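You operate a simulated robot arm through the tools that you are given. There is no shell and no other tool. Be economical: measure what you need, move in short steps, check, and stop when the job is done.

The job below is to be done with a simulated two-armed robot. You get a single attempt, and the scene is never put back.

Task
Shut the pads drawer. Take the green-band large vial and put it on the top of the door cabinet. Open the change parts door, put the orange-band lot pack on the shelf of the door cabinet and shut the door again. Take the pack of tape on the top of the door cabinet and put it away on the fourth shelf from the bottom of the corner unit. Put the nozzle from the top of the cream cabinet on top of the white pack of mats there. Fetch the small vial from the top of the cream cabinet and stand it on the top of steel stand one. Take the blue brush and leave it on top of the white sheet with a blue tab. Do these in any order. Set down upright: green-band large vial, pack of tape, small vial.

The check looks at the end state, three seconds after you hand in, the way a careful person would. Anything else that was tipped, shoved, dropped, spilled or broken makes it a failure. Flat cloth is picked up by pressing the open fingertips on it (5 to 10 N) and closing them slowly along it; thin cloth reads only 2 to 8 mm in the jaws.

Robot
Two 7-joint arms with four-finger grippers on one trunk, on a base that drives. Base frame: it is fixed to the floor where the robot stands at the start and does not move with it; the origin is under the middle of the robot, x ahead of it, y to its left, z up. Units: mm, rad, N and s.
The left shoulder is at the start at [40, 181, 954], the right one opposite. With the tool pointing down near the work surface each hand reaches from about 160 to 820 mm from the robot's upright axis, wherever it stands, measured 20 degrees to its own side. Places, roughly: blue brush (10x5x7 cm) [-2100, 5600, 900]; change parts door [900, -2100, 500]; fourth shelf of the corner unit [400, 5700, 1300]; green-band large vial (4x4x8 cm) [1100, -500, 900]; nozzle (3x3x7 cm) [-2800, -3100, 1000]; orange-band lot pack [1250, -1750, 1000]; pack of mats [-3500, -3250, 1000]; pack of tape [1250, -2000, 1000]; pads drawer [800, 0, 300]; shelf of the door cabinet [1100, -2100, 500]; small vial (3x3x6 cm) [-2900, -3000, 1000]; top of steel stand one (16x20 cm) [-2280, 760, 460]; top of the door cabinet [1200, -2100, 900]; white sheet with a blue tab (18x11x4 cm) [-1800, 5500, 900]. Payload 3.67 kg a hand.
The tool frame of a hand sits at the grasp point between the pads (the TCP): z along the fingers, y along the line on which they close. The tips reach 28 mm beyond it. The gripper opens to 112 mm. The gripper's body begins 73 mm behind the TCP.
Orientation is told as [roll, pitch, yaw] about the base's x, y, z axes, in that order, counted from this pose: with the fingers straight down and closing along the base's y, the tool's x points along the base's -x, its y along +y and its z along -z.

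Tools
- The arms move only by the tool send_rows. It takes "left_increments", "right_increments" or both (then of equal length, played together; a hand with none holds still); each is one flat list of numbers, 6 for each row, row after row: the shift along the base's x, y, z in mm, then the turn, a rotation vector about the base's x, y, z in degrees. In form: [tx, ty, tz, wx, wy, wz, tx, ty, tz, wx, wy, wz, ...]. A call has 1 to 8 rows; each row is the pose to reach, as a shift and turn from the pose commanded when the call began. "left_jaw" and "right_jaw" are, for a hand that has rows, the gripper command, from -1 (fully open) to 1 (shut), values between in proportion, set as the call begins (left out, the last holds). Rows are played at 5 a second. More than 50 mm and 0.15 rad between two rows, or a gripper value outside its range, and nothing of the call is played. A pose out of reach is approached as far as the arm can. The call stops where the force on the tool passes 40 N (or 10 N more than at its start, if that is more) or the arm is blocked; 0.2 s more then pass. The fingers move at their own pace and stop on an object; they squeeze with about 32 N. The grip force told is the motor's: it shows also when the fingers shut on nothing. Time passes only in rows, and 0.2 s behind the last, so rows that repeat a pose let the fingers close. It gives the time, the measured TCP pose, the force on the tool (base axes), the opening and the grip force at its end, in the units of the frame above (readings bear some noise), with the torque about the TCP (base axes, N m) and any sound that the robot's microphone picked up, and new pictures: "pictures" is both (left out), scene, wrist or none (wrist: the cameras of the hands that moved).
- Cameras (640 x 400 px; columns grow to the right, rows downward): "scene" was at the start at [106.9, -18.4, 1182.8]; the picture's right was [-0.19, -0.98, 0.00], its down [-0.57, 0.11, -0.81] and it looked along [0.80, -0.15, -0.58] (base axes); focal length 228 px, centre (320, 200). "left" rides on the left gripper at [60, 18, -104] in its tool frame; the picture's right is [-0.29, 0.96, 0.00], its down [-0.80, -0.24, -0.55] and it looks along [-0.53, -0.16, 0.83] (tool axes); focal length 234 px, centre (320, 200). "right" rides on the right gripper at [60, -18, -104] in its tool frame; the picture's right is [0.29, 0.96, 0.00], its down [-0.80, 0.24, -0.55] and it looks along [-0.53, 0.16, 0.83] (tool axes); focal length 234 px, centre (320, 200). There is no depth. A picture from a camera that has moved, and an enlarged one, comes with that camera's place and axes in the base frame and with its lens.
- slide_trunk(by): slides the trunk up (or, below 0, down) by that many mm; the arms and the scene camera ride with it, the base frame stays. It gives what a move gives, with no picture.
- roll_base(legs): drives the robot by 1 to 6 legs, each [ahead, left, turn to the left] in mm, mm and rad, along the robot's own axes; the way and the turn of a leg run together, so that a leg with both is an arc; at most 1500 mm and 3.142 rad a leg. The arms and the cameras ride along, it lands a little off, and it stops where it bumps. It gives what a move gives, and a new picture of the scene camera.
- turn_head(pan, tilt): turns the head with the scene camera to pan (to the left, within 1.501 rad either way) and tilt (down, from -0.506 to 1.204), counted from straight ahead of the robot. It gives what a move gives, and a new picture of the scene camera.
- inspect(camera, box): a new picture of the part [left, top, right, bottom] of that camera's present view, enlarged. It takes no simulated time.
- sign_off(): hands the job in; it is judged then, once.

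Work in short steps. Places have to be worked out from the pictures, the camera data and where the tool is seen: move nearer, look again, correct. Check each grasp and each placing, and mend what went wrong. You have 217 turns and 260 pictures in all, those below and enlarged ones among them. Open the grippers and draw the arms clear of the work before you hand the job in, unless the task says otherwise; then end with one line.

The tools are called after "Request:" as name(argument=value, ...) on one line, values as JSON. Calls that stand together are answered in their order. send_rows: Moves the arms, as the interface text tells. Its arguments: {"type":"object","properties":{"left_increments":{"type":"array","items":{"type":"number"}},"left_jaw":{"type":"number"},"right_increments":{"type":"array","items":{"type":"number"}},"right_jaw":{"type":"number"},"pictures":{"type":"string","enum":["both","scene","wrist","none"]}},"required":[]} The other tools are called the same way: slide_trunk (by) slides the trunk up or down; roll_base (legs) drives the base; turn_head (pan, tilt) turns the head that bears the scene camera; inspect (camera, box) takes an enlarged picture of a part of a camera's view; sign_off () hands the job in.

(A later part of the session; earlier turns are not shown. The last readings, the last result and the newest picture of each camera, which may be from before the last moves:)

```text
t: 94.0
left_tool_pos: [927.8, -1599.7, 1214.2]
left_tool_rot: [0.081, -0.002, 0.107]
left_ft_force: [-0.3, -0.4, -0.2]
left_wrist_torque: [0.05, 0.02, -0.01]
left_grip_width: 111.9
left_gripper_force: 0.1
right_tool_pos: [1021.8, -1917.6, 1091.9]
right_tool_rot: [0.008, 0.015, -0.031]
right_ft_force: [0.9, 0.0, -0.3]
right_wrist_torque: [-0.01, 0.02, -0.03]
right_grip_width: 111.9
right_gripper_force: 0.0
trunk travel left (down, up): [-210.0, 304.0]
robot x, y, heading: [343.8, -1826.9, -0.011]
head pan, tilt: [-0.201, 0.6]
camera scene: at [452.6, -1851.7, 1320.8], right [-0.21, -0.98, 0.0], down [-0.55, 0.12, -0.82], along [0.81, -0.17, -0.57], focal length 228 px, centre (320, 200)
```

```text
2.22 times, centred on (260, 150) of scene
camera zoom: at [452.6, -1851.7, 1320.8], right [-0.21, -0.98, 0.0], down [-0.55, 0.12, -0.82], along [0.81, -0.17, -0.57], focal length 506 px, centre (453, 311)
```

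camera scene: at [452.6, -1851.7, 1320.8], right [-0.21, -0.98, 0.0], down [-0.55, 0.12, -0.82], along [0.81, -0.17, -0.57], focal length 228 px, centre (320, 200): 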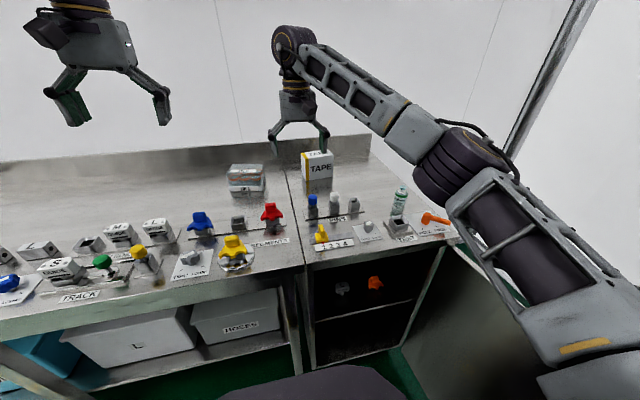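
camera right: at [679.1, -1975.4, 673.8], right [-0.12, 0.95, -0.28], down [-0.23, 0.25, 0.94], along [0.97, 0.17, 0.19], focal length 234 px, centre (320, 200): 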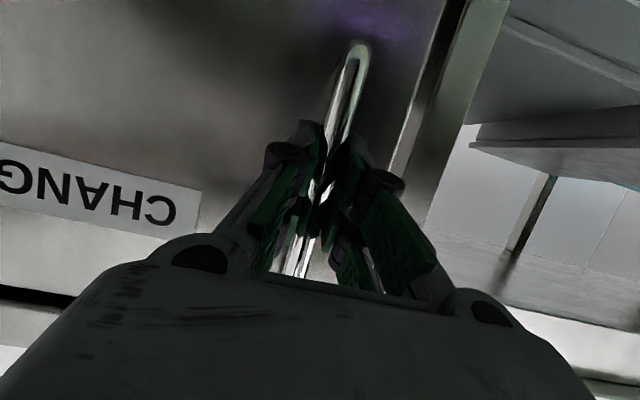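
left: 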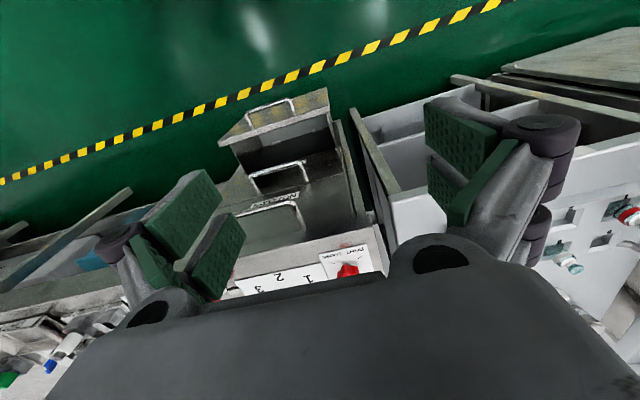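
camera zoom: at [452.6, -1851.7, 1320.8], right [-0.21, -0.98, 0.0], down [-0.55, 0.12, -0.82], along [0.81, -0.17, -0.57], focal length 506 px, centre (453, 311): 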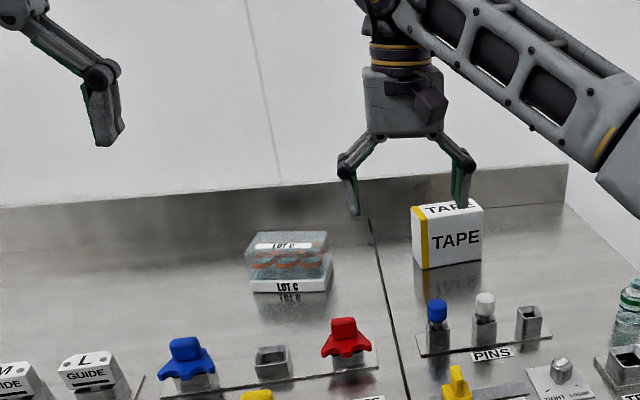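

I take a right-wrist view, which hangs near both packs, to triangulate them.

Request:
inspect(camera="right", box=[0, 0, 640, 400])

```text
1.00 times, centred on (320, 200) of right (not enlarged: the box is as wide or as high as the picture)
camera zoom: at [962.3, -1935.5, 1197.1], right [-0.26, 0.97, 0.01], down [0.81, 0.21, 0.54], along [0.52, 0.15, -0.84], focal length 234 px, centre (320, 200)
```

zoom: 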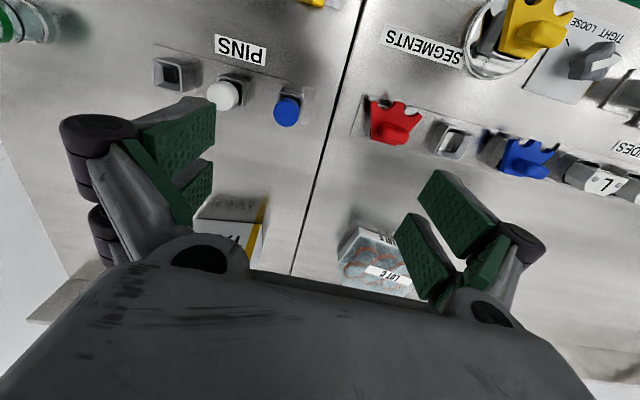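

Lot pack: front edge ≈ x 1235–1260, y -1790…-1665, ~75 deep, yawed ≈-12°. It's too wide (129) to close along y and too far ahead, so I turn the robot to face about -70° and use the left arm sideways.

Request:
roll_base(legs=[[-100, 0, 0], [0, 200, 0], [0, 0, -1.21]])

Request:
turn_head(pan=0.9, tilt=0.7)

```text
t: 99.7
left_tool_pos: [667.8, -2095.0, 1214.6]
left_tool_rot: [0.079, -0.001, -1.1]
left_ft_force: [-1.0, -0.1, -0.5]
left_wrist_torque: [-0.02, -0.01, -0.02]
left_grip_width: 112.1
left_gripper_force: 0.1
right_tool_pos: [404.4, -2295.7, 1092.4]
right_tool_rot: [0.009, 0.015, -1.241]
right_ft_force: [0.7, -0.4, 1.1]
right_wrist_torque: [0.0, 0.0, 0.02]
right_grip_width: 112.2
right_gripper_force: 0.1
trunk travel left (down, up): [-210.0, 304.0]
robot x, y, heading: [242.4, -1632.1, -1.215]
head pan, tilt: [-0.201, 0.6]
camera scene: at [265.5, -1741.5, 1320.9], right [-0.99, -0.15, 0.0], down [-0.08, 0.56, -0.82], along [0.12, -0.82, -0.57], focal length 228 px, centre (320, 200)
```

scene: 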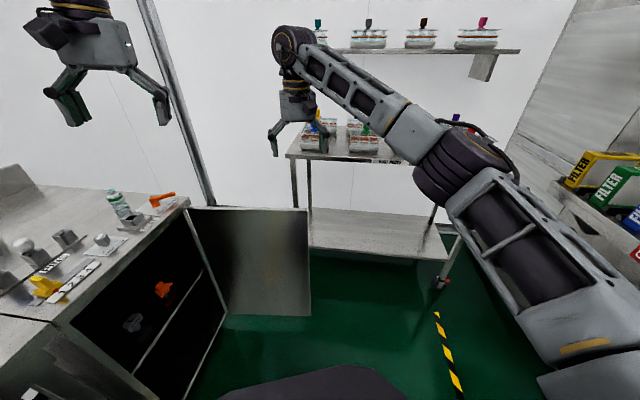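

```text
t: 101.0
left_tool_pos: [667.7, -2094.4, 1214.5]
left_tool_rot: [0.08, -0.001, -1.101]
left_ft_force: [-0.8, -0.5, -0.1]
left_wrist_torque: [0.0, -0.01, -0.02]
left_grip_width: 112.3
left_gripper_force: 0.1
right_tool_pos: [404.4, -2296.3, 1093.0]
right_tool_rot: [0.008, 0.015, -1.239]
right_ft_force: [0.1, 0.2, -0.7]
right_wrist_torque: [0.0, 0.02, -0.03]
right_grip_width: 111.7
right_gripper_force: 0.0
trunk travel left (down, up): [-210.0, 304.0]
robot x, y, heading: [244.2, -1636.3, -1.218]
head pan, tilt: [0.901, 0.7]
camera scene: at [333.1, -1680.8, 1312.2], right [-0.31, -0.95, 0.0], down [-0.61, 0.2, -0.76], along [0.73, -0.24, -0.64], focal length 228 px, centre (320, 200)
```

scene: 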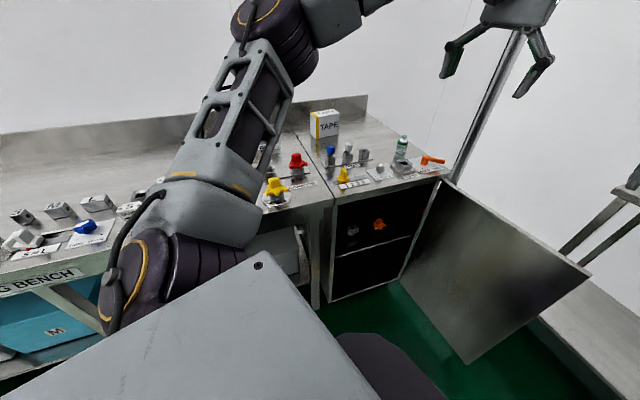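

I drive nearer to the bench sideways and swing the left hand out over the lot pack with the needed yaw.

Request:
roll_base(legs=[[0, 125, 0]])

Request:
send_rows(left_increments=[38, 30, 0, 0, 0, -5, 76, 60, 0, 0, 0, -10, 114, 90, 0, 0, 0, -15, 152, 120, 0, 0, 0, -20, 190, 150, 0, 0, 0, -25, 228, 180, 0, 0, 0, -30, 266, 210, 0, 0, 0, -35, 304, 240, 0, 0, 0, -39], pictures="none")

Request:
send_rows(left_increments=[20, 20, 0, -7, 1.5, 0, 40, 40, 0, -14, 3, 0, 60, 60, 0, -21, 4.5, 0, 80, 80, 0, -28, 6, 0, 90, 95, -10, -35, 7.5, 0, 100, 110, -20, -35, 7.5, 0], pictures="both")

```text
t: 102.3
left_tool_pos: [786.4, -2051.6, 1213.1]
left_tool_rot: [0.08, -0.001, -1.103]
left_ft_force: [0.4, 0.5, 0.3]
left_wrist_torque: [0.0, 0.02, 0.01]
left_grip_width: 111.8
left_gripper_force: 0.0
right_tool_pos: [522.9, -2251.9, 1090.8]
right_tool_rot: [0.01, 0.016, -1.243]
right_ft_force: [0.3, -0.3, -0.1]
right_wrist_torque: [0.0, 0.05, 0.02]
right_grip_width: 112.4
right_gripper_force: 0.0
trunk travel left (down, up): [-210.0, 304.0]
robot x, y, heading: [359.7, -1588.4, -1.221]
head pan, tilt: [0.901, 0.7]
camera scene: at [453.0, -1637.2, 1312.2], right [-0.32, -0.95, 0.0], down [-0.61, 0.2, -0.76], along [0.73, -0.24, -0.64], focal length 228 px, centre (320, 200)
```

scene: 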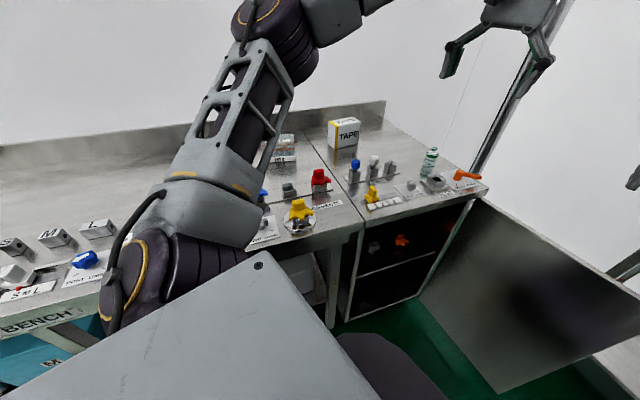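

```text
t: 104.1
left_tool_pos: [879.5, -1850.7, 1160.8]
left_tool_rot: [0.083, -0.016, -1.743]
left_ft_force: [-0.1, 0.3, 0.7]
left_wrist_torque: [-0.02, 0.0, -0.03]
left_grip_width: 111.8
left_gripper_force: 0.1
left hand out of reach, approached as far as the arm can: row 5, 6, 7, 8
right_tool_pos: [521.6, -2253.0, 1093.3]
right_tool_rot: [0.008, 0.013, -1.242]
right_ft_force: [0.6, -0.7, -0.2]
right_wrist_torque: [-0.03, -0.01, -0.02]
right_grip_width: 112.0
right_gripper_force: 0.1
trunk travel left (down, up): [-210.0, 304.0]
robot x, y, heading: [367.9, -1588.2, -1.223]
head pan, tilt: [0.901, 0.7]
```

```text
t: 105.7
left_tool_pos: [774.0, -1832.1, 1221.8]
left_tool_rot: [0.383, -0.518, -2.205]
left_ft_force: [-0.4, 0.5, -0.1]
left_wrist_torque: [-0.04, -0.01, 0.0]
left_grip_width: 111.7
left_gripper_force: 0.0
left hand out of reach, approached as far as the arm can: row 1, 2, 3, 4, 5, 6
right_tool_pos: [523.6, -2252.3, 1092.4]
right_tool_rot: [0.009, 0.016, -1.24]
right_ft_force: [-1.0, 0.2, -0.4]
right_wrist_torque: [0.02, -0.02, -0.01]
right_grip_width: 111.8
right_gripper_force: 0.1
trunk travel left (down, up): [-210.0, 304.0]
robot x, y, heading: [366.6, -1592.2, -1.223]
head pan, tilt: [0.901, 0.7]
stopped in row 6 (left hand): the arm was blocked; the commanded pose is now the measured one
camera scene: at [453.1, -1636.8, 1312.3], right [-0.32, -0.95, 0.0], down [-0.61, 0.2, -0.76], along [0.73, -0.24, -0.64], focal length 228 px, centre (320, 200)
camera left: at [818.4, -1736.2, 1282.8], right [0.67, -0.59, 0.45], down [-0.63, -0.13, 0.76], along [-0.39, -0.8, -0.46], focal length 234 px, centre (320, 200)
```

scene: 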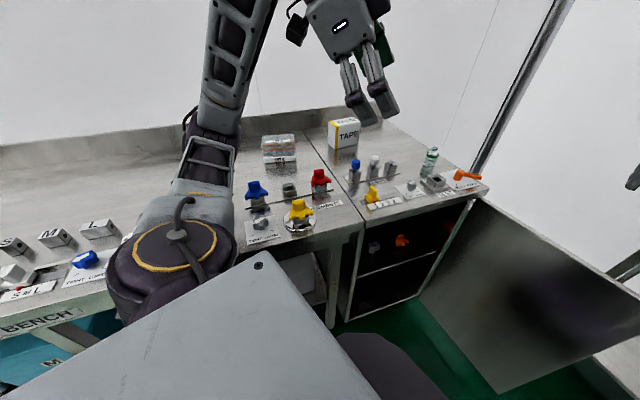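
left: 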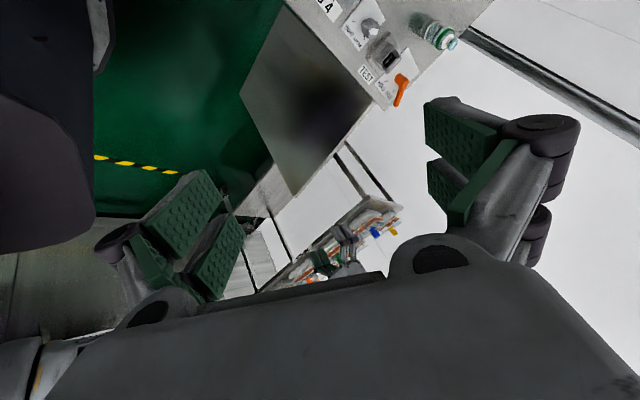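

The arm ran into joint limits with that yaw. I look closely at the pack's shape before choosing another grasp.

Request:
inspect(camera="scene", box=[240, 105, 380, 195])

```text
4.44 times, centred on (310, 150) of scene
camera zoom: at [453.1, -1636.8, 1312.3], right [-0.32, -0.95, 0.0], down [-0.61, 0.2, -0.76], along [0.73, -0.24, -0.64], focal length 1012 px, centre (364, 422)
```

zoom: 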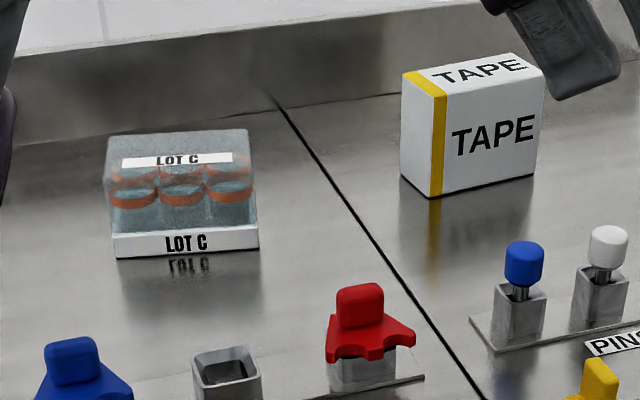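

The pack is about 126×89×74 mm, centre ≈(1305, -1735), lid top ≈919. I raise the trunk so wrist heights suit, and try moving the left hand outward again from here.

Request:
slide_trunk(by=150)

Request:
send_rows(left_increments=[40, 10, -30, 0, 0, 0, 80, 20, -60, 0, 0, 0, 120, 30, -90, 0, 0, 0, 160, 40, -110, 0, 0, 0, 200, 50, -130, 0, 0, 0, 240, 60, -150, 0, 0, 0, 280, 70, -170, 0, 0, 0, 320, 80, -190, 0, 0, 0], pictures="scene")

```text
t: 107.4
left_tool_pos: [773.4, -1833.2, 1371.1]
left_tool_rot: [0.383, -0.514, -2.206]
left_ft_force: [0.2, -0.2, 0.0]
left_wrist_torque: [-0.03, 0.0, 0.01]
left_grip_width: 111.7
left_gripper_force: 0.0
right_tool_pos: [522.9, -2253.1, 1240.1]
right_tool_rot: [0.009, 0.016, -1.243]
right_ft_force: [-0.2, -0.5, -0.4]
right_wrist_torque: [-0.01, 0.02, -0.02]
right_grip_width: 112.1
right_gripper_force: 0.1
trunk travel left (down, up): [-360.0, 154.0]
robot x, y, heading: [362.9, -1586.7, -1.22]
head pan, tilt: [0.901, 0.7]
```

```text
refused: row 1 steps farther than a row can; nothing moved
```

Request:
send_rows(left_increments=[38, 8, -28, 0, 0, 0, 76, 16, -56, 0, 0, 0, 114, 24, -84, 0, 0, 0, 152, 32, -112, 0, 0, 0, 190, 40, -140, 0, 0, 0, 228, 48, -168, 0, 0, 0, 266, 56, -196, 0, 0, 0, 304, 64, -224, 0, 0, 0], pictures="scene")

```text
t: 109.2
left_tool_pos: [764.6, -1805.9, 1287.0]
left_tool_rot: [0.38, -0.514, -2.203]
left_ft_force: [0.3, -0.4, 0.3]
left_wrist_torque: [0.02, -0.01, 0.0]
left_grip_width: 112.1
left_gripper_force: 0.1
left hand out of reach, approached as far as the arm can: row 1, 2, 3, 4, 5, 6, 7, 8
right_tool_pos: [522.7, -2252.6, 1240.2]
right_tool_rot: [0.009, 0.018, -1.242]
right_ft_force: [-0.5, -0.4, 0.0]
right_wrist_torque: [0.01, -0.02, -0.04]
right_grip_width: 111.9
right_gripper_force: 0.0
trunk travel left (down, up): [-360.0, 154.0]
robot x, y, heading: [366.2, -1589.7, -1.219]
head pan, tilt: [0.901, 0.7]
camera scene: at [453.0, -1637.4, 1460.9], right [-0.32, -0.95, 0.0], down [-0.61, 0.2, -0.76], along [0.73, -0.24, -0.64], focal length 228 px, centre (320, 200)
```

scene: 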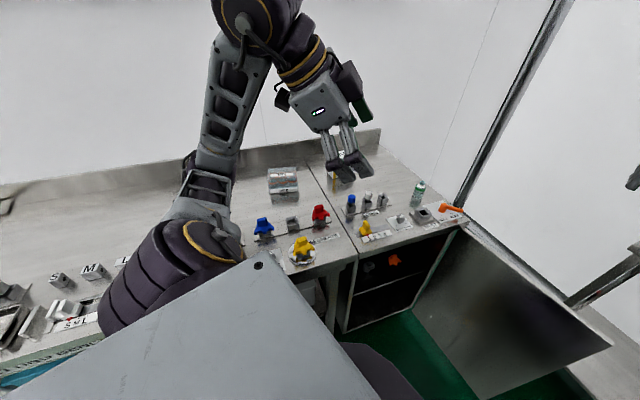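

The wrist is at a joint limit turning inward. I undo the tilt and turn the hand outward instead, to the equivalent yaw of about +78°.

Request:
send_rows(left_increments=[5, -20, 0, 7, -1.5, 0, 10, -40, 0, 14, -3, 0, 15, -60, 0, 21, -4.5, 0, 20, -80, 0, 28, -6, 0, 25, -100, 0, 35, -7.5, 0], pictures="none")

Request:
send_rows(left_increments=[5, -5, 0, 0, 0, 8.5, 10, -10, 0, 0, 0, 17, 15, -15, 0, 0, 0, 25.5, 20, -20, 0, 0, 0, 34, 25, -25, 0, 0, 0, 42.5, 30, -25, 0, 0, 0, 51, 35, -25, 0, 0, 0, 59.5, 40, -25, 0, 0, 0, 68], pictures="none")

```text
t: 110.6
left_tool_pos: [730.7, -1905.8, 1260.5]
left_tool_rot: [0.002, -0.001, -2.205]
left_ft_force: [-0.7, 0.2, 0.1]
left_wrist_torque: [-0.01, 0.0, -0.01]
left_grip_width: 111.8
left_gripper_force: 0.1
left hand out of reach, approached as far as the arm can: row 3, 4, 5
right_tool_pos: [523.1, -2251.2, 1241.6]
right_tool_rot: [0.008, 0.014, -1.24]
right_ft_force: [0.2, 0.6, -0.3]
right_wrist_torque: [-0.02, 0.0, 0.02]
right_grip_width: 111.8
right_gripper_force: 0.0
trunk travel left (down, up): [-360.0, 154.0]
robot x, y, heading: [366.4, -1589.3, -1.224]
head pan, tilt: [0.901, 0.7]
stopped in row 5 (left hand): the arm was blocked; the commanded pose is now the measured one
```

```text
t: 112.4
left_tool_pos: [771.5, -1931.7, 1261.0]
left_tool_rot: [0.004, 0.0, -1.015]
left_ft_force: [0.0, -0.1, 0.7]
left_wrist_torque: [0.02, -0.02, 0.03]
left_grip_width: 112.0
left_gripper_force: 0.1
right_tool_pos: [523.8, -2252.0, 1241.3]
right_tool_rot: [0.009, 0.015, -1.24]
right_ft_force: [0.0, 0.4, 0.4]
right_wrist_torque: [-0.02, -0.01, 0.0]
right_grip_width: 111.9
right_gripper_force: 0.1
trunk travel left (down, up): [-360.0, 154.0]
robot x, y, heading: [364.1, -1590.5, -1.219]
head pan, tilt: [0.901, 0.7]
```

Freed; yaw now -58°. I turn outward while moving toward the pack.

Request:
send_rows(left_increments=[25, 10, 0, 0, 0, 8.5, 50, 20, 0, 0, 0, 17, 75, 30, 0, 0, 0, 25.5, 100, 40, 0, 0, 0, 34, 125, 50, 0, 0, 0, 42.5, 150, 60, 0, 0, 0, 51, 175, 70, 0, 0, 0, 59.5, 200, 80, 0, 0, 0, 68], pictures="none")

Request:
send_rows(left_increments=[30, 10, 0, 0, 0, 8.5, 60, 20, 0, 0, 0, 17, 90, 30, 0, 0, 0, 25.5, 120, 40, 0, 0, 0, 34, 150, 50, 0, 0, 0, 42.5, 180, 60, 0, 0, 0, 51, 210, 70, 0, 0, 0, 59.5, 240, 80, 0, 0, 0, 68], pictures="scene")

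```text
t: 114.2
left_tool_pos: [972.6, -1851.9, 1259.7]
left_tool_rot: [0.003, 0.001, 0.173]
left_ft_force: [0.4, 0.6, 0.1]
left_wrist_torque: [0.02, 0.02, 0.02]
left_grip_width: 112.0
left_gripper_force: 0.1
right_tool_pos: [523.9, -2252.9, 1240.8]
right_tool_rot: [0.009, 0.014, -1.243]
right_ft_force: [0.4, 0.4, 0.4]
right_wrist_torque: [0.01, 0.01, -0.02]
right_grip_width: 112.1
right_gripper_force: 0.1
trunk travel left (down, up): [-360.0, 154.0]
robot x, y, heading: [364.2, -1591.5, -1.219]
head pan, tilt: [0.901, 0.7]
```

```text
t: 116.0
left_tool_pos: [1209.0, -1773.4, 1260.4]
left_tool_rot: [0.002, 0.0, 1.361]
left_ft_force: [0.4, 0.4, -0.7]
left_wrist_torque: [-0.03, -0.03, 0.0]
left_grip_width: 112.0
left_gripper_force: 0.0
right_tool_pos: [524.0, -2252.8, 1241.8]
right_tool_rot: [0.01, 0.016, -1.242]
right_ft_force: [0.0, -0.2, 0.0]
right_wrist_torque: [0.02, 0.04, -0.02]
right_grip_width: 111.8
right_gripper_force: 0.0
trunk travel left (down, up): [-360.0, 154.0]
robot x, y, heading: [364.2, -1586.6, -1.221]
head pan, tilt: [0.901, 0.7]
camera scene: at [453.7, -1637.3, 1460.9], right [-0.32, -0.95, 0.0], down [-0.61, 0.2, -0.76], along [0.73, -0.24, -0.64], focal length 228 px, centre (320, 200)
```

scene: 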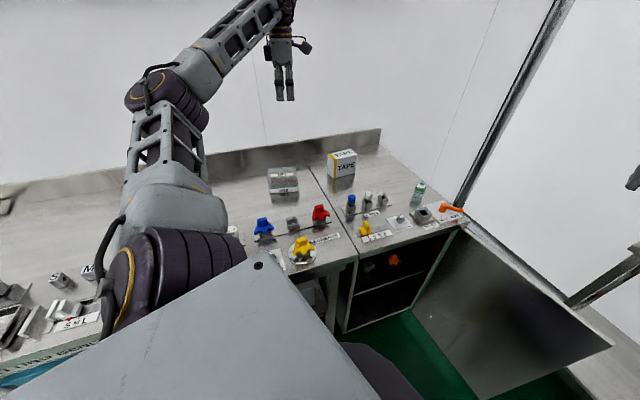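

Excellent: yaw 78° and reach are both fine. I go over the pack and lower for a wrist view.

Request:
send_rows(left_increments=[20, 8, -40, 0, 0, 0, 40, 16, -80, 0, 0, 0, 60, 24, -120, 0, 0, 0, 80, 32, -160, 0, 0, 0, 94, 38, -200, 0, 0, 0], pictures="both")

```text
t: 117.2
left_tool_pos: [1309.5, -1737.5, 1061.6]
left_tool_rot: [0.001, -0.001, 1.357]
left_ft_force: [0.0, 1.4, -1.4]
left_wrist_torque: [-0.04, 0.01, 0.01]
left_grip_width: 111.8
left_gripper_force: 0.1
right_tool_pos: [523.6, -2253.7, 1240.7]
right_tool_rot: [0.009, 0.017, -1.242]
right_ft_force: [0.4, 0.4, -0.5]
right_wrist_torque: [0.04, 0.01, 0.02]
right_grip_width: 111.7
right_gripper_force: 0.1
trunk travel left (down, up): [-360.0, 154.0]
robot x, y, heading: [365.4, -1590.3, -1.218]
head pan, tilt: [0.901, 0.7]
camera scene: at [454.5, -1637.7, 1460.8], right [-0.32, -0.95, 0.0], down [-0.61, 0.2, -0.76], along [0.73, -0.24, -0.65], focal length 228 px, centre (320, 200)
camera left: at [1279.8, -1791.5, 1164.8], right [-0.87, 0.48, 0.0], down [0.4, 0.73, 0.55], along [0.27, 0.48, -0.83], focal length 234 px, centre (320, 200)
```

scene: 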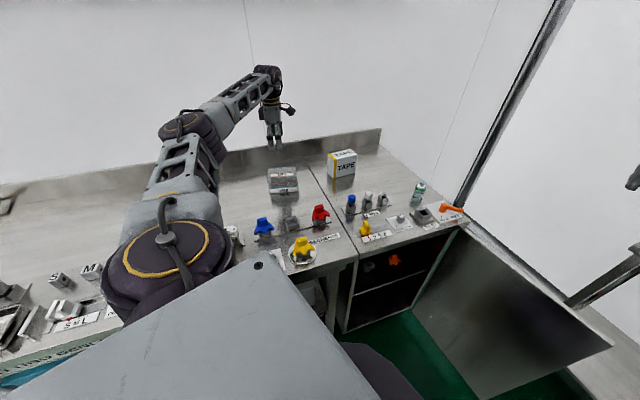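
left: 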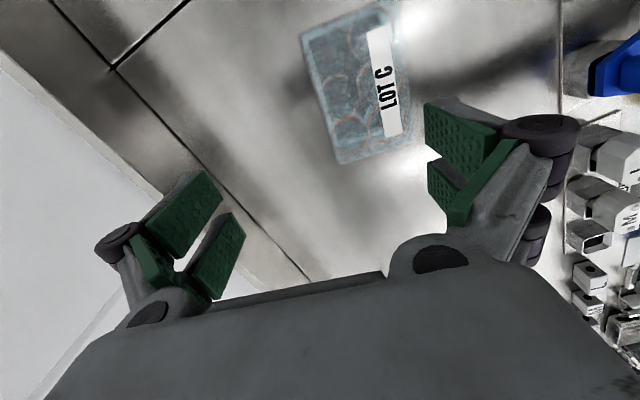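

The wrist view puts the pack centre near (1264, -1741), yaw ≈-11°. I correct and lower to z≈985 to check.

Request:
send_rows(left_increments=[-25, -2, -20, 0, 0, 0.7, -45, -4, -45, 0, 0, 1.2, -45, -4, -76, 0, 0, 1.2], pictures="wrist")

```text
t: 118.0
left_tool_pos: [1259.9, -1746.2, 985.9]
left_tool_rot: [0.002, 0.0, 1.378]
left_ft_force: [-0.3, -0.2, -0.4]
left_wrist_torque: [0.0, 0.0, -0.02]
left_grip_width: 111.8
left_gripper_force: 0.0
right_tool_pos: [523.2, -2253.7, 1240.7]
right_tool_rot: [0.009, 0.016, -1.244]
right_ft_force: [0.4, 0.7, 0.2]
right_wrist_torque: [0.0, 0.01, -0.02]
right_grip_width: 112.3
right_gripper_force: 0.1
trunk travel left (down, up): [-360.0, 154.0]
robot x, y, heading: [363.3, -1588.8, -1.217]
head pan, tilt: [0.901, 0.7]
camera left: at [1231.4, -1801.1, 1089.2], right [-0.88, 0.47, 0.0], down [0.39, 0.74, 0.55], along [0.26, 0.49, -0.83], focal length 234 px, centre (320, 200)
```

left: 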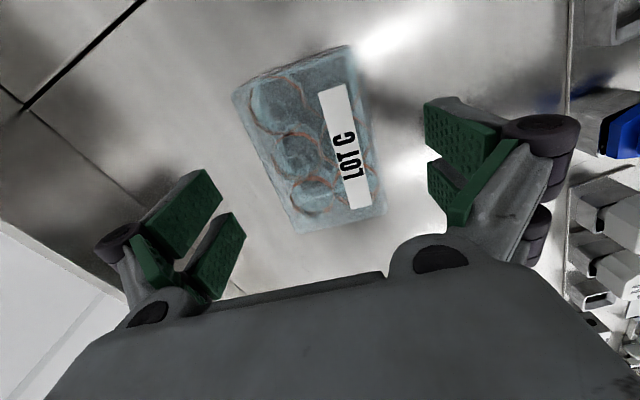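

Centre (1264, -1740) with depth ≈75; plenty of jaw margin. I descend around it to z≈895 and close.

Request:
send_rows(left_increments=[4, 6, -30, 0, 0, 0.5, 4, 6, -60, 0, 0, 0.5, 4, 6, -90, 0, 0, 0.5], pictures="wrist")

```text
t: 118.8
left_tool_pos: [1263.1, -1732.0, 894.9]
left_tool_rot: [0.002, 0.0, 1.387]
left_ft_force: [0.0, -0.7, 0.2]
left_wrist_torque: [0.02, 0.05, -0.05]
left_grip_width: 111.7
left_gripper_force: 0.0
right_tool_pos: [523.9, -2252.8, 1241.1]
right_tool_rot: [0.008, 0.015, -1.241]
right_ft_force: [-0.2, -0.3, -0.9]
right_wrist_torque: [0.03, -0.04, -0.03]
right_grip_width: 111.9
right_gripper_force: 0.1
trunk travel left (down, up): [-360.0, 154.0]
robot x, y, heading: [365.3, -1584.3, -1.218]
head pan, tilt: [0.901, 0.7]
camera left: at [1235.5, -1788.1, 1000.1], right [-0.89, 0.46, 0.0], down [0.38, 0.74, 0.55], along [0.25, 0.49, -0.83], focal length 234 px, centre (320, 200)
```

left: 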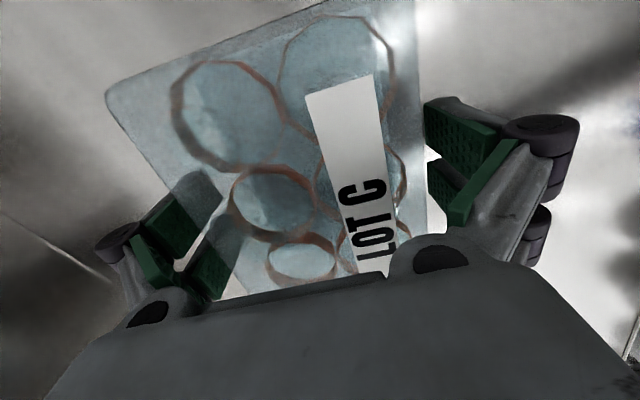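

No contact forces; I close.

Request:
send_rows(left_increments=[0, 0, 0, 0, 0, 0, 0, 0, 0, 0, 0, 0, 0, 0, 0, 0, 0, 0], left_jaw=1, pictures="none")

Request:
send_rows(left_increments=[0, 0, 20, 0, 0, 0, 0, 0, 60, 0, 0, 0, 0, 0, 100, 0, 0, 0, 0, 0, 140, 0, 0, 0, 0, 0, 180, 0, 0, 0], pictures="both")

```text
t: 119.6
left_tool_pos: [1262.4, -1732.4, 896.1]
left_tool_rot: [0.003, 0.0, 1.388]
left_ft_force: [0.5, -0.4, 2.0]
left_wrist_torque: [-0.08, -0.15, 0.01]
left_grip_width: 81.3
left_gripper_force: 32.3
right_tool_pos: [524.1, -2252.2, 1241.6]
right_tool_rot: [0.007, 0.017, -1.241]
right_ft_force: [-1.0, -0.3, -0.1]
right_wrist_torque: [0.02, 0.01, -0.05]
right_grip_width: 112.0
right_gripper_force: 0.1
trunk travel left (down, up): [-360.0, 154.0]
robot x, y, heading: [361.2, -1590.9, -1.224]
head pan, tilt: [0.901, 0.7]
```

```text
t: 120.8
left_tool_pos: [1263.2, -1735.4, 1072.9]
left_tool_rot: [0.003, -0.001, 1.384]
left_ft_force: [-0.6, 0.6, -2.4]
left_wrist_torque: [0.03, -0.02, 0.0]
left_grip_width: 81.0
left_gripper_force: 32.2
right_tool_pos: [522.8, -2252.8, 1242.0]
right_tool_rot: [0.007, 0.016, -1.24]
right_ft_force: [0.0, -0.2, 0.0]
right_wrist_torque: [-0.02, -0.04, 0.0]
right_grip_width: 112.1
right_gripper_force: 0.0
trunk travel left (down, up): [-360.0, 154.0]
robot x, y, heading: [362.8, -1591.9, -1.223]
head pan, tilt: [0.901, 0.7]
camera scene: at [452.5, -1637.6, 1460.9], right [-0.32, -0.95, 0.0], down [-0.61, 0.2, -0.76], along [0.73, -0.24, -0.64], focal length 228 px, centre (320, 200)
camera left: at [1235.0, -1790.9, 1178.9], right [-0.89, 0.46, 0.0], down [0.38, 0.74, 0.55], along [0.25, 0.49, -0.83], focal length 234 px, centre (320, 200)
```

scene: 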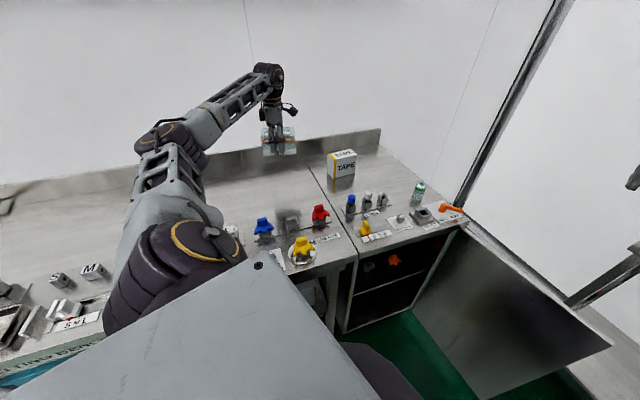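
left: 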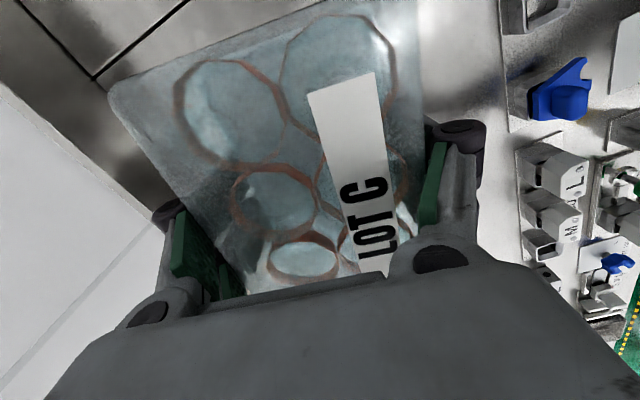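

Pack held (81 mm). For shelf insertion I need a forward-tilted grip, so I set it back on the free bench area turned 90° (closing along y) near (1185, -1735), to regrasp with the right hand.

Request:
send_rows(left_increments=[-8, 0, 0, 0, 0, -8.5, -16, 0, 0, 0, 0, -17, -24, 0, 0, 0, 0, -25.5, -32, 0, 0, 0, 0, -34, -40, 0, 0, 0, 0, -42.5, -48, 0, 0, 0, 0, -51, -56, 0, 0, 0, 0, -59.5, -64, 0, 0, 0, 0, -68], pictures="none")

Request:
send_rows(left_increments=[-10, 0, -30, 0, 0, -7, -14, 0, -60, 0, 0, -11.3, -14, 0, -100, 0, 0, -11.3, -14, 0, -140, 0, 0, -11.3, -14, 0, -165, 0, 0, -11.3], pictures="both")

```text
t: 122.6
left_tool_pos: [1198.2, -1732.2, 1074.8]
left_tool_rot: [0.0, 0.0, 0.195]
left_ft_force: [-0.1, -0.3, -2.0]
left_wrist_torque: [0.02, -0.01, 0.02]
left_grip_width: 81.0
left_gripper_force: 32.3
right_tool_pos: [523.5, -2253.5, 1240.7]
right_tool_rot: [0.009, 0.017, -1.241]
right_ft_force: [-0.5, 0.1, -1.0]
right_wrist_torque: [-0.03, -0.04, 0.0]
right_grip_width: 112.1
right_gripper_force: 0.1
trunk travel left (down, up): [-360.0, 154.0]
robot x, y, heading: [365.7, -1593.7, -1.22]
head pan, tilt: [0.901, 0.7]
```

```text
t: 123.8
left_tool_pos: [1187.2, -1731.8, 907.3]
left_tool_rot: [0.002, -0.001, 0.004]
left_ft_force: [-0.4, 0.6, -2.3]
left_wrist_torque: [-0.02, -0.03, -0.04]
left_grip_width: 81.3
left_gripper_force: 31.6
right_tool_pos: [523.7, -2252.7, 1241.4]
right_tool_rot: [0.009, 0.016, -1.241]
right_ft_force: [-0.6, 0.0, 0.5]
right_wrist_torque: [0.04, -0.01, 0.02]
right_grip_width: 112.1
right_gripper_force: 0.2
trunk travel left (down, up): [-360.0, 154.0]
robot x, y, heading: [365.9, -1590.5, -1.23]
head pan, tilt: [0.901, 0.7]
camera scene: at [453.9, -1637.4, 1460.8], right [-0.32, -0.95, 0.0], down [-0.61, 0.2, -0.76], along [0.73, -0.24, -0.64], focal length 228 px, centre (320, 200)
camera left: at [1128.2, -1713.9, 1012.3], right [0.29, 0.96, 0.0], down [0.8, -0.24, 0.55], along [0.53, -0.16, -0.83], focal length 234 px, centre (320, 200)
```

scene: 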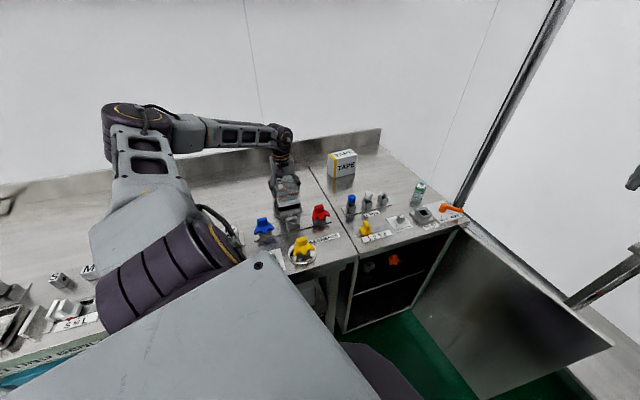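
left: 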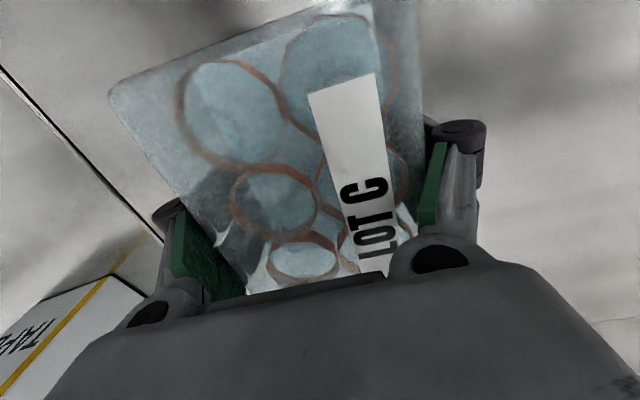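

All clear below; lower the last millimetres, release and lift.

Request:
send_rows(left_increments=[0, 0, -5, 0, 0, 0, 0, 0, -9, 0, 0, 0, 0, 0, -12, 0, 0, 0], pictures="none")

Request:
send_rows(left_increments=[0, 0, 0, 0, 0, 0, 0, 0, 0, 0, 0, 0, 0, 0, 0, 0, 0, 0, 0, 0, 0, 0, 0, 0], left_jaw=-1, pictures="none")

Request:
send_rows(left_increments=[0, 0, 40, 0, 0, 0, 0, 0, 85, 0, 0, 0, 0, 0, 130, 0, 0, 0, 0, 0, 180, 0, 0, 0, -40, 0, 200, 0, 0, 0], pictures="both")

```text
t: 124.6
left_tool_pos: [1185.3, -1732.4, 896.4]
left_tool_rot: [0.002, -0.002, 0.003]
left_ft_force: [-0.1, -1.0, -2.4]
left_wrist_torque: [0.0, -0.03, 0.0]
left_grip_width: 81.1
left_gripper_force: 31.7
right_tool_pos: [523.4, -2252.5, 1239.9]
right_tool_rot: [0.008, 0.015, -1.242]
right_ft_force: [0.3, 0.4, -0.1]
right_wrist_torque: [-0.04, 0.0, -0.01]
right_grip_width: 112.1
right_gripper_force: 0.0
trunk travel left (down, up): [-360.0, 154.0]
robot x, y, heading: [366.3, -1588.8, -1.224]
head pan, tilt: [0.901, 0.7]
```

```text
t: 125.6
left_tool_pos: [1185.9, -1732.0, 896.8]
left_tool_rot: [0.003, -0.001, 0.003]
left_ft_force: [-0.4, 0.9, 0.1]
left_wrist_torque: [0.01, -0.01, 0.0]
left_grip_width: 112.0
left_gripper_force: 0.0
right_tool_pos: [524.3, -2252.5, 1240.2]
right_tool_rot: [0.008, 0.017, -1.24]
right_ft_force: [-0.2, -0.5, 0.3]
right_wrist_torque: [-0.02, 0.02, 0.02]
right_grip_width: 112.3
right_gripper_force: 0.2
trunk travel left (down, up): [-360.0, 154.0]
robot x, y, heading: [366.6, -1585.3, -1.225]
head pan, tilt: [0.901, 0.7]
```

```text
t: 126.8
left_tool_pos: [1147.0, -1733.6, 1097.1]
left_tool_rot: [0.002, -0.001, 0.003]
left_ft_force: [-1.0, -0.8, 1.0]
left_wrist_torque: [0.01, -0.02, -0.02]
left_grip_width: 112.0
left_gripper_force: 0.0
right_tool_pos: [519.9, -2252.7, 1241.5]
right_tool_rot: [0.012, 0.014, -1.244]
right_ft_force: [-0.3, -0.5, 0.5]
right_wrist_torque: [-0.03, -0.07, 0.01]
right_grip_width: 111.9
right_gripper_force: 0.0
trunk travel left (down, up): [-360.0, 154.0]
robot x, y, heading: [363.7, -1592.2, -1.224]
head pan, tilt: [0.901, 0.7]
camera scene: at [450.4, -1636.7, 1461.1], right [-0.32, -0.95, 0.0], down [-0.61, 0.2, -0.77], along [0.73, -0.24, -0.64], focal length 228 px, centre (320, 200)
camera left: at [1087.2, -1716.1, 1203.0], right [0.29, 0.96, 0.0], down [0.8, -0.24, 0.55], along [0.53, -0.16, -0.83], focal length 234 px, centre (320, 200)
```

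scene: 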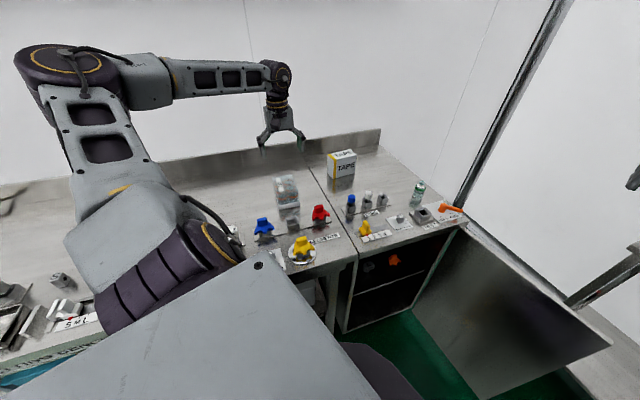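
left: 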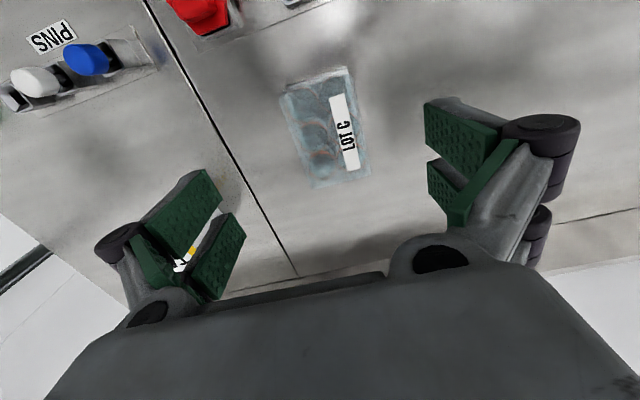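

The lot pack stands re-oriented near (1178, -1733). While in this stance I do likewise for the tape: shift the base toward it and turn the left hand to yaw 90°.

Request:
roll_base(legs=[[310, -113, 0]])

Request:
send_rows(left_increments=[10, 5, 0, 0, 0, 8.5, 20, 10, 0, 0, 0, 17, 30, 15, 0, 0, 0, 25.5, 40, 20, 0, 0, 0, 34, 50, 25, 0, 0, 0, 42.5, 60, 30, 0, 0, 0, 51, 70, 35, 0, 0, 0, 59.5, 80, 40, 0, 0, 0, 68], pictures="none")

Request:
send_rows(left_increments=[15, 0, 0, 0, 0, 8, 30, 0, 0, 0, 0, 16, 45, 0, 0, 0, 0, 22, 60, 0, 0, 0, 0, 22], pictures="both")

```text
t: 129.0
left_tool_pos: [1152.6, -2059.1, 1097.1]
left_tool_rot: [0.004, -0.002, 0.006]
left_ft_force: [0.0, 0.9, 1.0]
left_wrist_torque: [-0.01, -0.01, 0.0]
left_grip_width: 112.0
left_gripper_force: 0.0
right_tool_pos: [527.3, -2579.3, 1241.7]
right_tool_rot: [0.007, 0.015, -1.239]
right_ft_force: [0.3, 0.4, 0.3]
right_wrist_torque: [0.02, 0.01, 0.04]
right_grip_width: 112.1
right_gripper_force: 0.0
trunk travel left (down, up): [-360.0, 154.0]
robot x, y, heading: [367.9, -1916.5, -1.221]
head pan, tilt: [0.901, 0.7]
camera scene: at [455.8, -1963.7, 1461.0], right [-0.31, -0.95, 0.0], down [-0.61, 0.2, -0.76], along [0.73, -0.24, -0.64], focal length 228 px, centre (320, 200)
```

scene: 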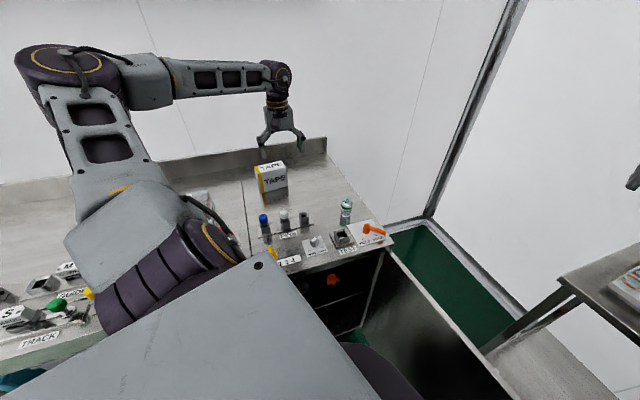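

```text
t: 130.8
left_tool_pos: [1233.6, -2020.1, 1097.4]
left_tool_rot: [0.002, 0.002, 1.194]
left_ft_force: [-0.5, -1.1, -0.3]
left_wrist_torque: [0.0, -0.01, 0.0]
left_grip_width: 112.0
left_gripper_force: 0.0
right_tool_pos: [527.3, -2579.9, 1240.3]
right_tool_rot: [0.008, 0.014, -1.238]
right_ft_force: [0.1, 0.3, 0.3]
right_wrist_torque: [0.01, 0.0, -0.03]
right_grip_width: 112.2
right_gripper_force: 0.0
trunk travel left (down, up): [-360.0, 154.0]
robot x, y, heading: [369.5, -1916.1, -1.224]
head pan, tilt: [0.901, 0.7]
```

```text
t: 131.8
left_tool_pos: [1294.3, -2020.3, 1095.4]
left_tool_rot: [0.001, -0.001, 1.579]
left_ft_force: [-1.1, -0.6, -0.9]
left_wrist_torque: [0.0, 0.01, 0.0]
left_grip_width: 111.9
left_gripper_force: 0.1
right_tool_pos: [528.4, -2580.0, 1241.6]
right_tool_rot: [0.01, 0.016, -1.241]
right_ft_force: [1.1, -0.4, 0.0]
right_wrist_torque: [0.0, -0.02, -0.01]
right_grip_width: 112.1
right_gripper_force: 0.0
trunk travel left (down, up): [-360.0, 154.0]
robot x, y, heading: [365.6, -1916.3, -1.222]
head pan, tilt: [0.901, 0.7]
camera scene: at [456.5, -1965.0, 1460.8], right [-0.31, -0.95, 0.0], down [-0.61, 0.2, -0.76], along [0.73, -0.24, -0.64], focal length 228 px, centre (320, 200)
camera left: at [1277.5, -2080.3, 1200.3], right [-0.96, 0.28, 0.0], down [0.24, 0.8, 0.55], along [0.15, 0.53, -0.83], focal length 234 px, centre (320, 200)
```

scene: 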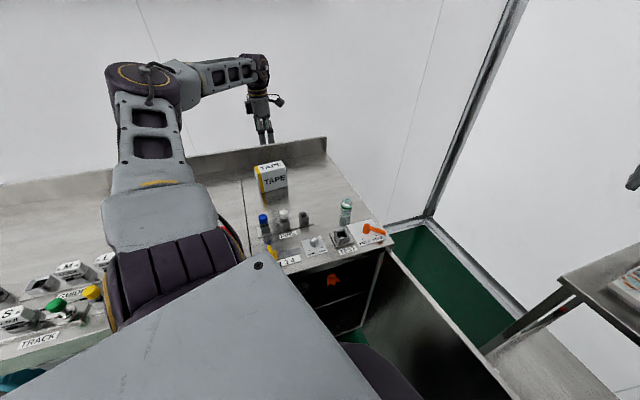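
left: 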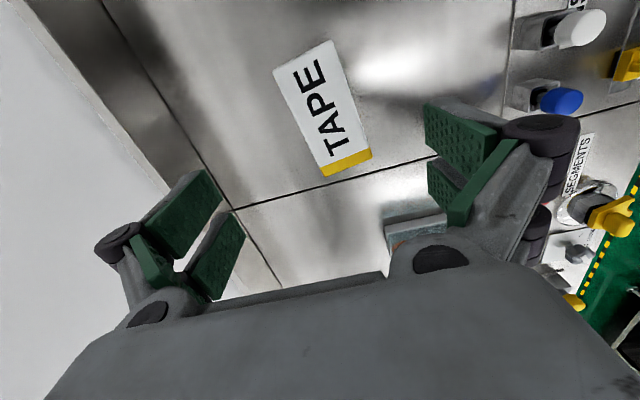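

Tape top centre ≈(1285, -2021), ~56 thick, yaw ≈+8°. I align and descend to z≈920.

Request:
send_rows(left_increments=[-5, 0, -45, 0, 0, 4, -9, -1, -90, 0, 0, 7.5, -9, -1, -130, 0, 0, 7.5, -9, -1, -176, 0, 0, 7.5], pictures="wrist")

```text
t: 132.8
left_tool_pos: [1285.6, -2020.4, 921.2]
left_tool_rot: [0.001, 0.002, 1.705]
left_ft_force: [0.5, 0.9, 0.1]
left_wrist_torque: [0.05, 0.03, 0.02]
left_grip_width: 111.6
left_gripper_force: 0.1
right_tool_pos: [529.6, -2580.7, 1240.3]
right_tool_rot: [0.008, 0.016, -1.239]
right_ft_force: [0.4, 0.6, 0.6]
right_wrist_torque: [0.05, 0.01, 0.0]
right_grip_width: 111.9
right_gripper_force: 0.1
trunk travel left (down, up): [-360.0, 154.0]
robot x, y, heading: [367.3, -1914.8, -1.218]
head pan, tilt: [0.901, 0.7]
camera left: at [1276.7, -2081.2, 1025.3], right [-0.99, 0.16, 0.0], down [0.13, 0.82, 0.55], along [0.08, 0.55, -0.83], focal length 234 px, centre (320, 200)
```

left: 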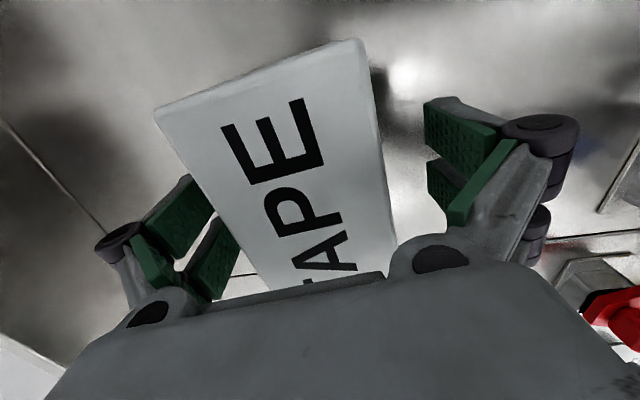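

The tape pack stands between the pads; I close and lift.

Request:
send_rows(left_increments=[0, 0, 0, 0, 0, 0, 0, 0, 0, 0, 0, 0, 0, 0, 0, 0, 0, 0, 0, 0, 0, 0, 0, 0], left_jaw=1, pictures="none")

Request:
send_rows(left_increments=[0, 0, 30, 0, 0, 0, -10, 0, 70, 0, 0, -8.5, -20, 0, 100, 0, 0, -17, -30, 0, 130, 0, 0, -25.5, -40, 0, 130, 0, 0, -34, -50, 0, 130, 0, 0, -42.5, -60, 0, 130, 0, 0, -51, -70, 0, 130, 0, 0, -59.5], pictures="none")

Request:
send_rows(left_increments=[-8, 0, 0, 0, 0, -8.5, -16, 0, 0, 0, 0, -17, -24, 0, 0, 0, 0, -25.5, -32, 0, -20, 0, 0, -34, -32, 0, -50, 0, 0, -38.2, -32, 0, -90, 0, 0, -38.2, -32, 0, -115, 0, 0, -38.2], pictures="both")

```text
t: 133.8
left_tool_pos: [1285.4, -2019.9, 923.4]
left_tool_rot: [0.001, 0.0, 1.707]
left_ft_force: [1.9, 0.6, 2.5]
left_wrist_torque: [-0.14, -0.25, 0.03]
left_grip_width: 59.7
left_gripper_force: 32.2
right_tool_pos: [526.6, -2580.2, 1241.4]
right_tool_rot: [0.009, 0.014, -1.239]
right_ft_force: [-0.8, 0.0, -0.1]
right_wrist_torque: [0.04, 0.01, 0.0]
right_grip_width: 112.0
right_gripper_force: 0.0
trunk travel left (down, up): [-360.0, 154.0]
robot x, y, heading: [368.7, -1916.3, -1.219]
head pan, tilt: [0.901, 0.7]
```

```text
t: 135.6
left_tool_pos: [1215.0, -2020.2, 1051.8]
left_tool_rot: [0.003, 0.0, 0.666]
left_ft_force: [0.0, 0.3, -2.6]
left_wrist_torque: [-0.04, -0.02, -0.02]
left_grip_width: 59.9
left_gripper_force: 32.0
right_tool_pos: [527.6, -2579.3, 1240.9]
right_tool_rot: [0.009, 0.015, -1.239]
right_ft_force: [0.4, -0.9, 0.2]
right_wrist_torque: [-0.02, -0.01, 0.02]
right_grip_width: 112.1
right_gripper_force: 0.1
trunk travel left (down, up): [-360.0, 154.0]
robot x, y, heading: [366.2, -1919.1, -1.223]
head pan, tilt: [0.901, 0.7]
```

```text
t: 137.2
left_tool_pos: [1181.2, -2021.9, 937.7]
left_tool_rot: [0.002, -0.001, 0.002]
left_ft_force: [0.5, -0.3, -2.3]
left_wrist_torque: [0.0, 0.0, -0.01]
left_grip_width: 59.9
left_gripper_force: 31.7
right_tool_pos: [529.5, -2579.3, 1240.5]
right_tool_rot: [0.009, 0.016, -1.239]
right_ft_force: [-0.3, 0.4, 0.0]
right_wrist_torque: [0.0, 0.0, 0.01]
right_grip_width: 111.9
right_gripper_force: 0.1
trunk travel left (down, up): [-360.0, 154.0]
robot x, y, heading: [368.5, -1919.9, -1.221]
head pan, tilt: [0.901, 0.7]
camera scene: at [456.5, -1964.5, 1460.9], right [-0.31, -0.95, 0.0], down [-0.61, 0.2, -0.76], along [0.73, -0.24, -0.64], focal length 228 px, centre (320, 200)
camera left: at [1122.4, -2002.9, 1041.9], right [0.29, 0.96, 0.0], down [0.8, -0.24, 0.55], along [0.53, -0.16, -0.83], focal length 234 px, centre (320, 200)
```

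scene: 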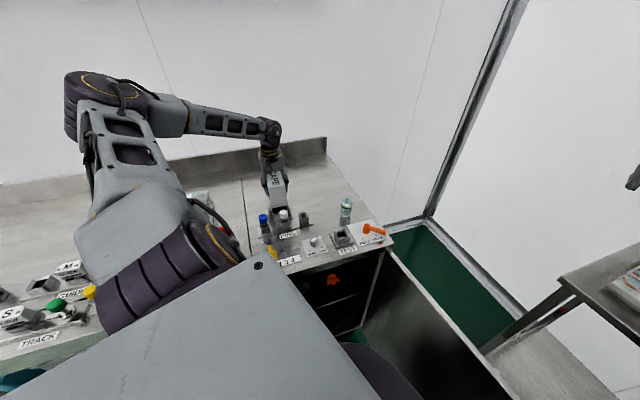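
left: 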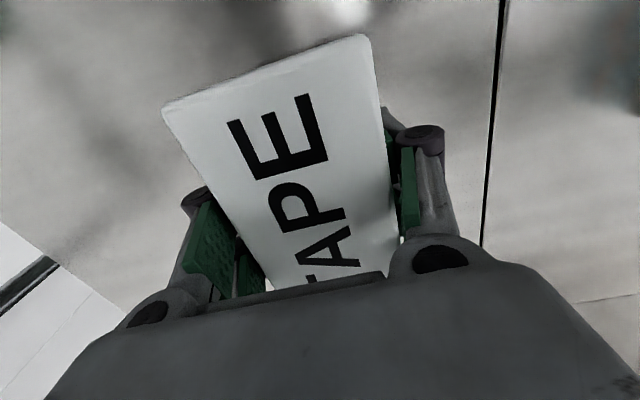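

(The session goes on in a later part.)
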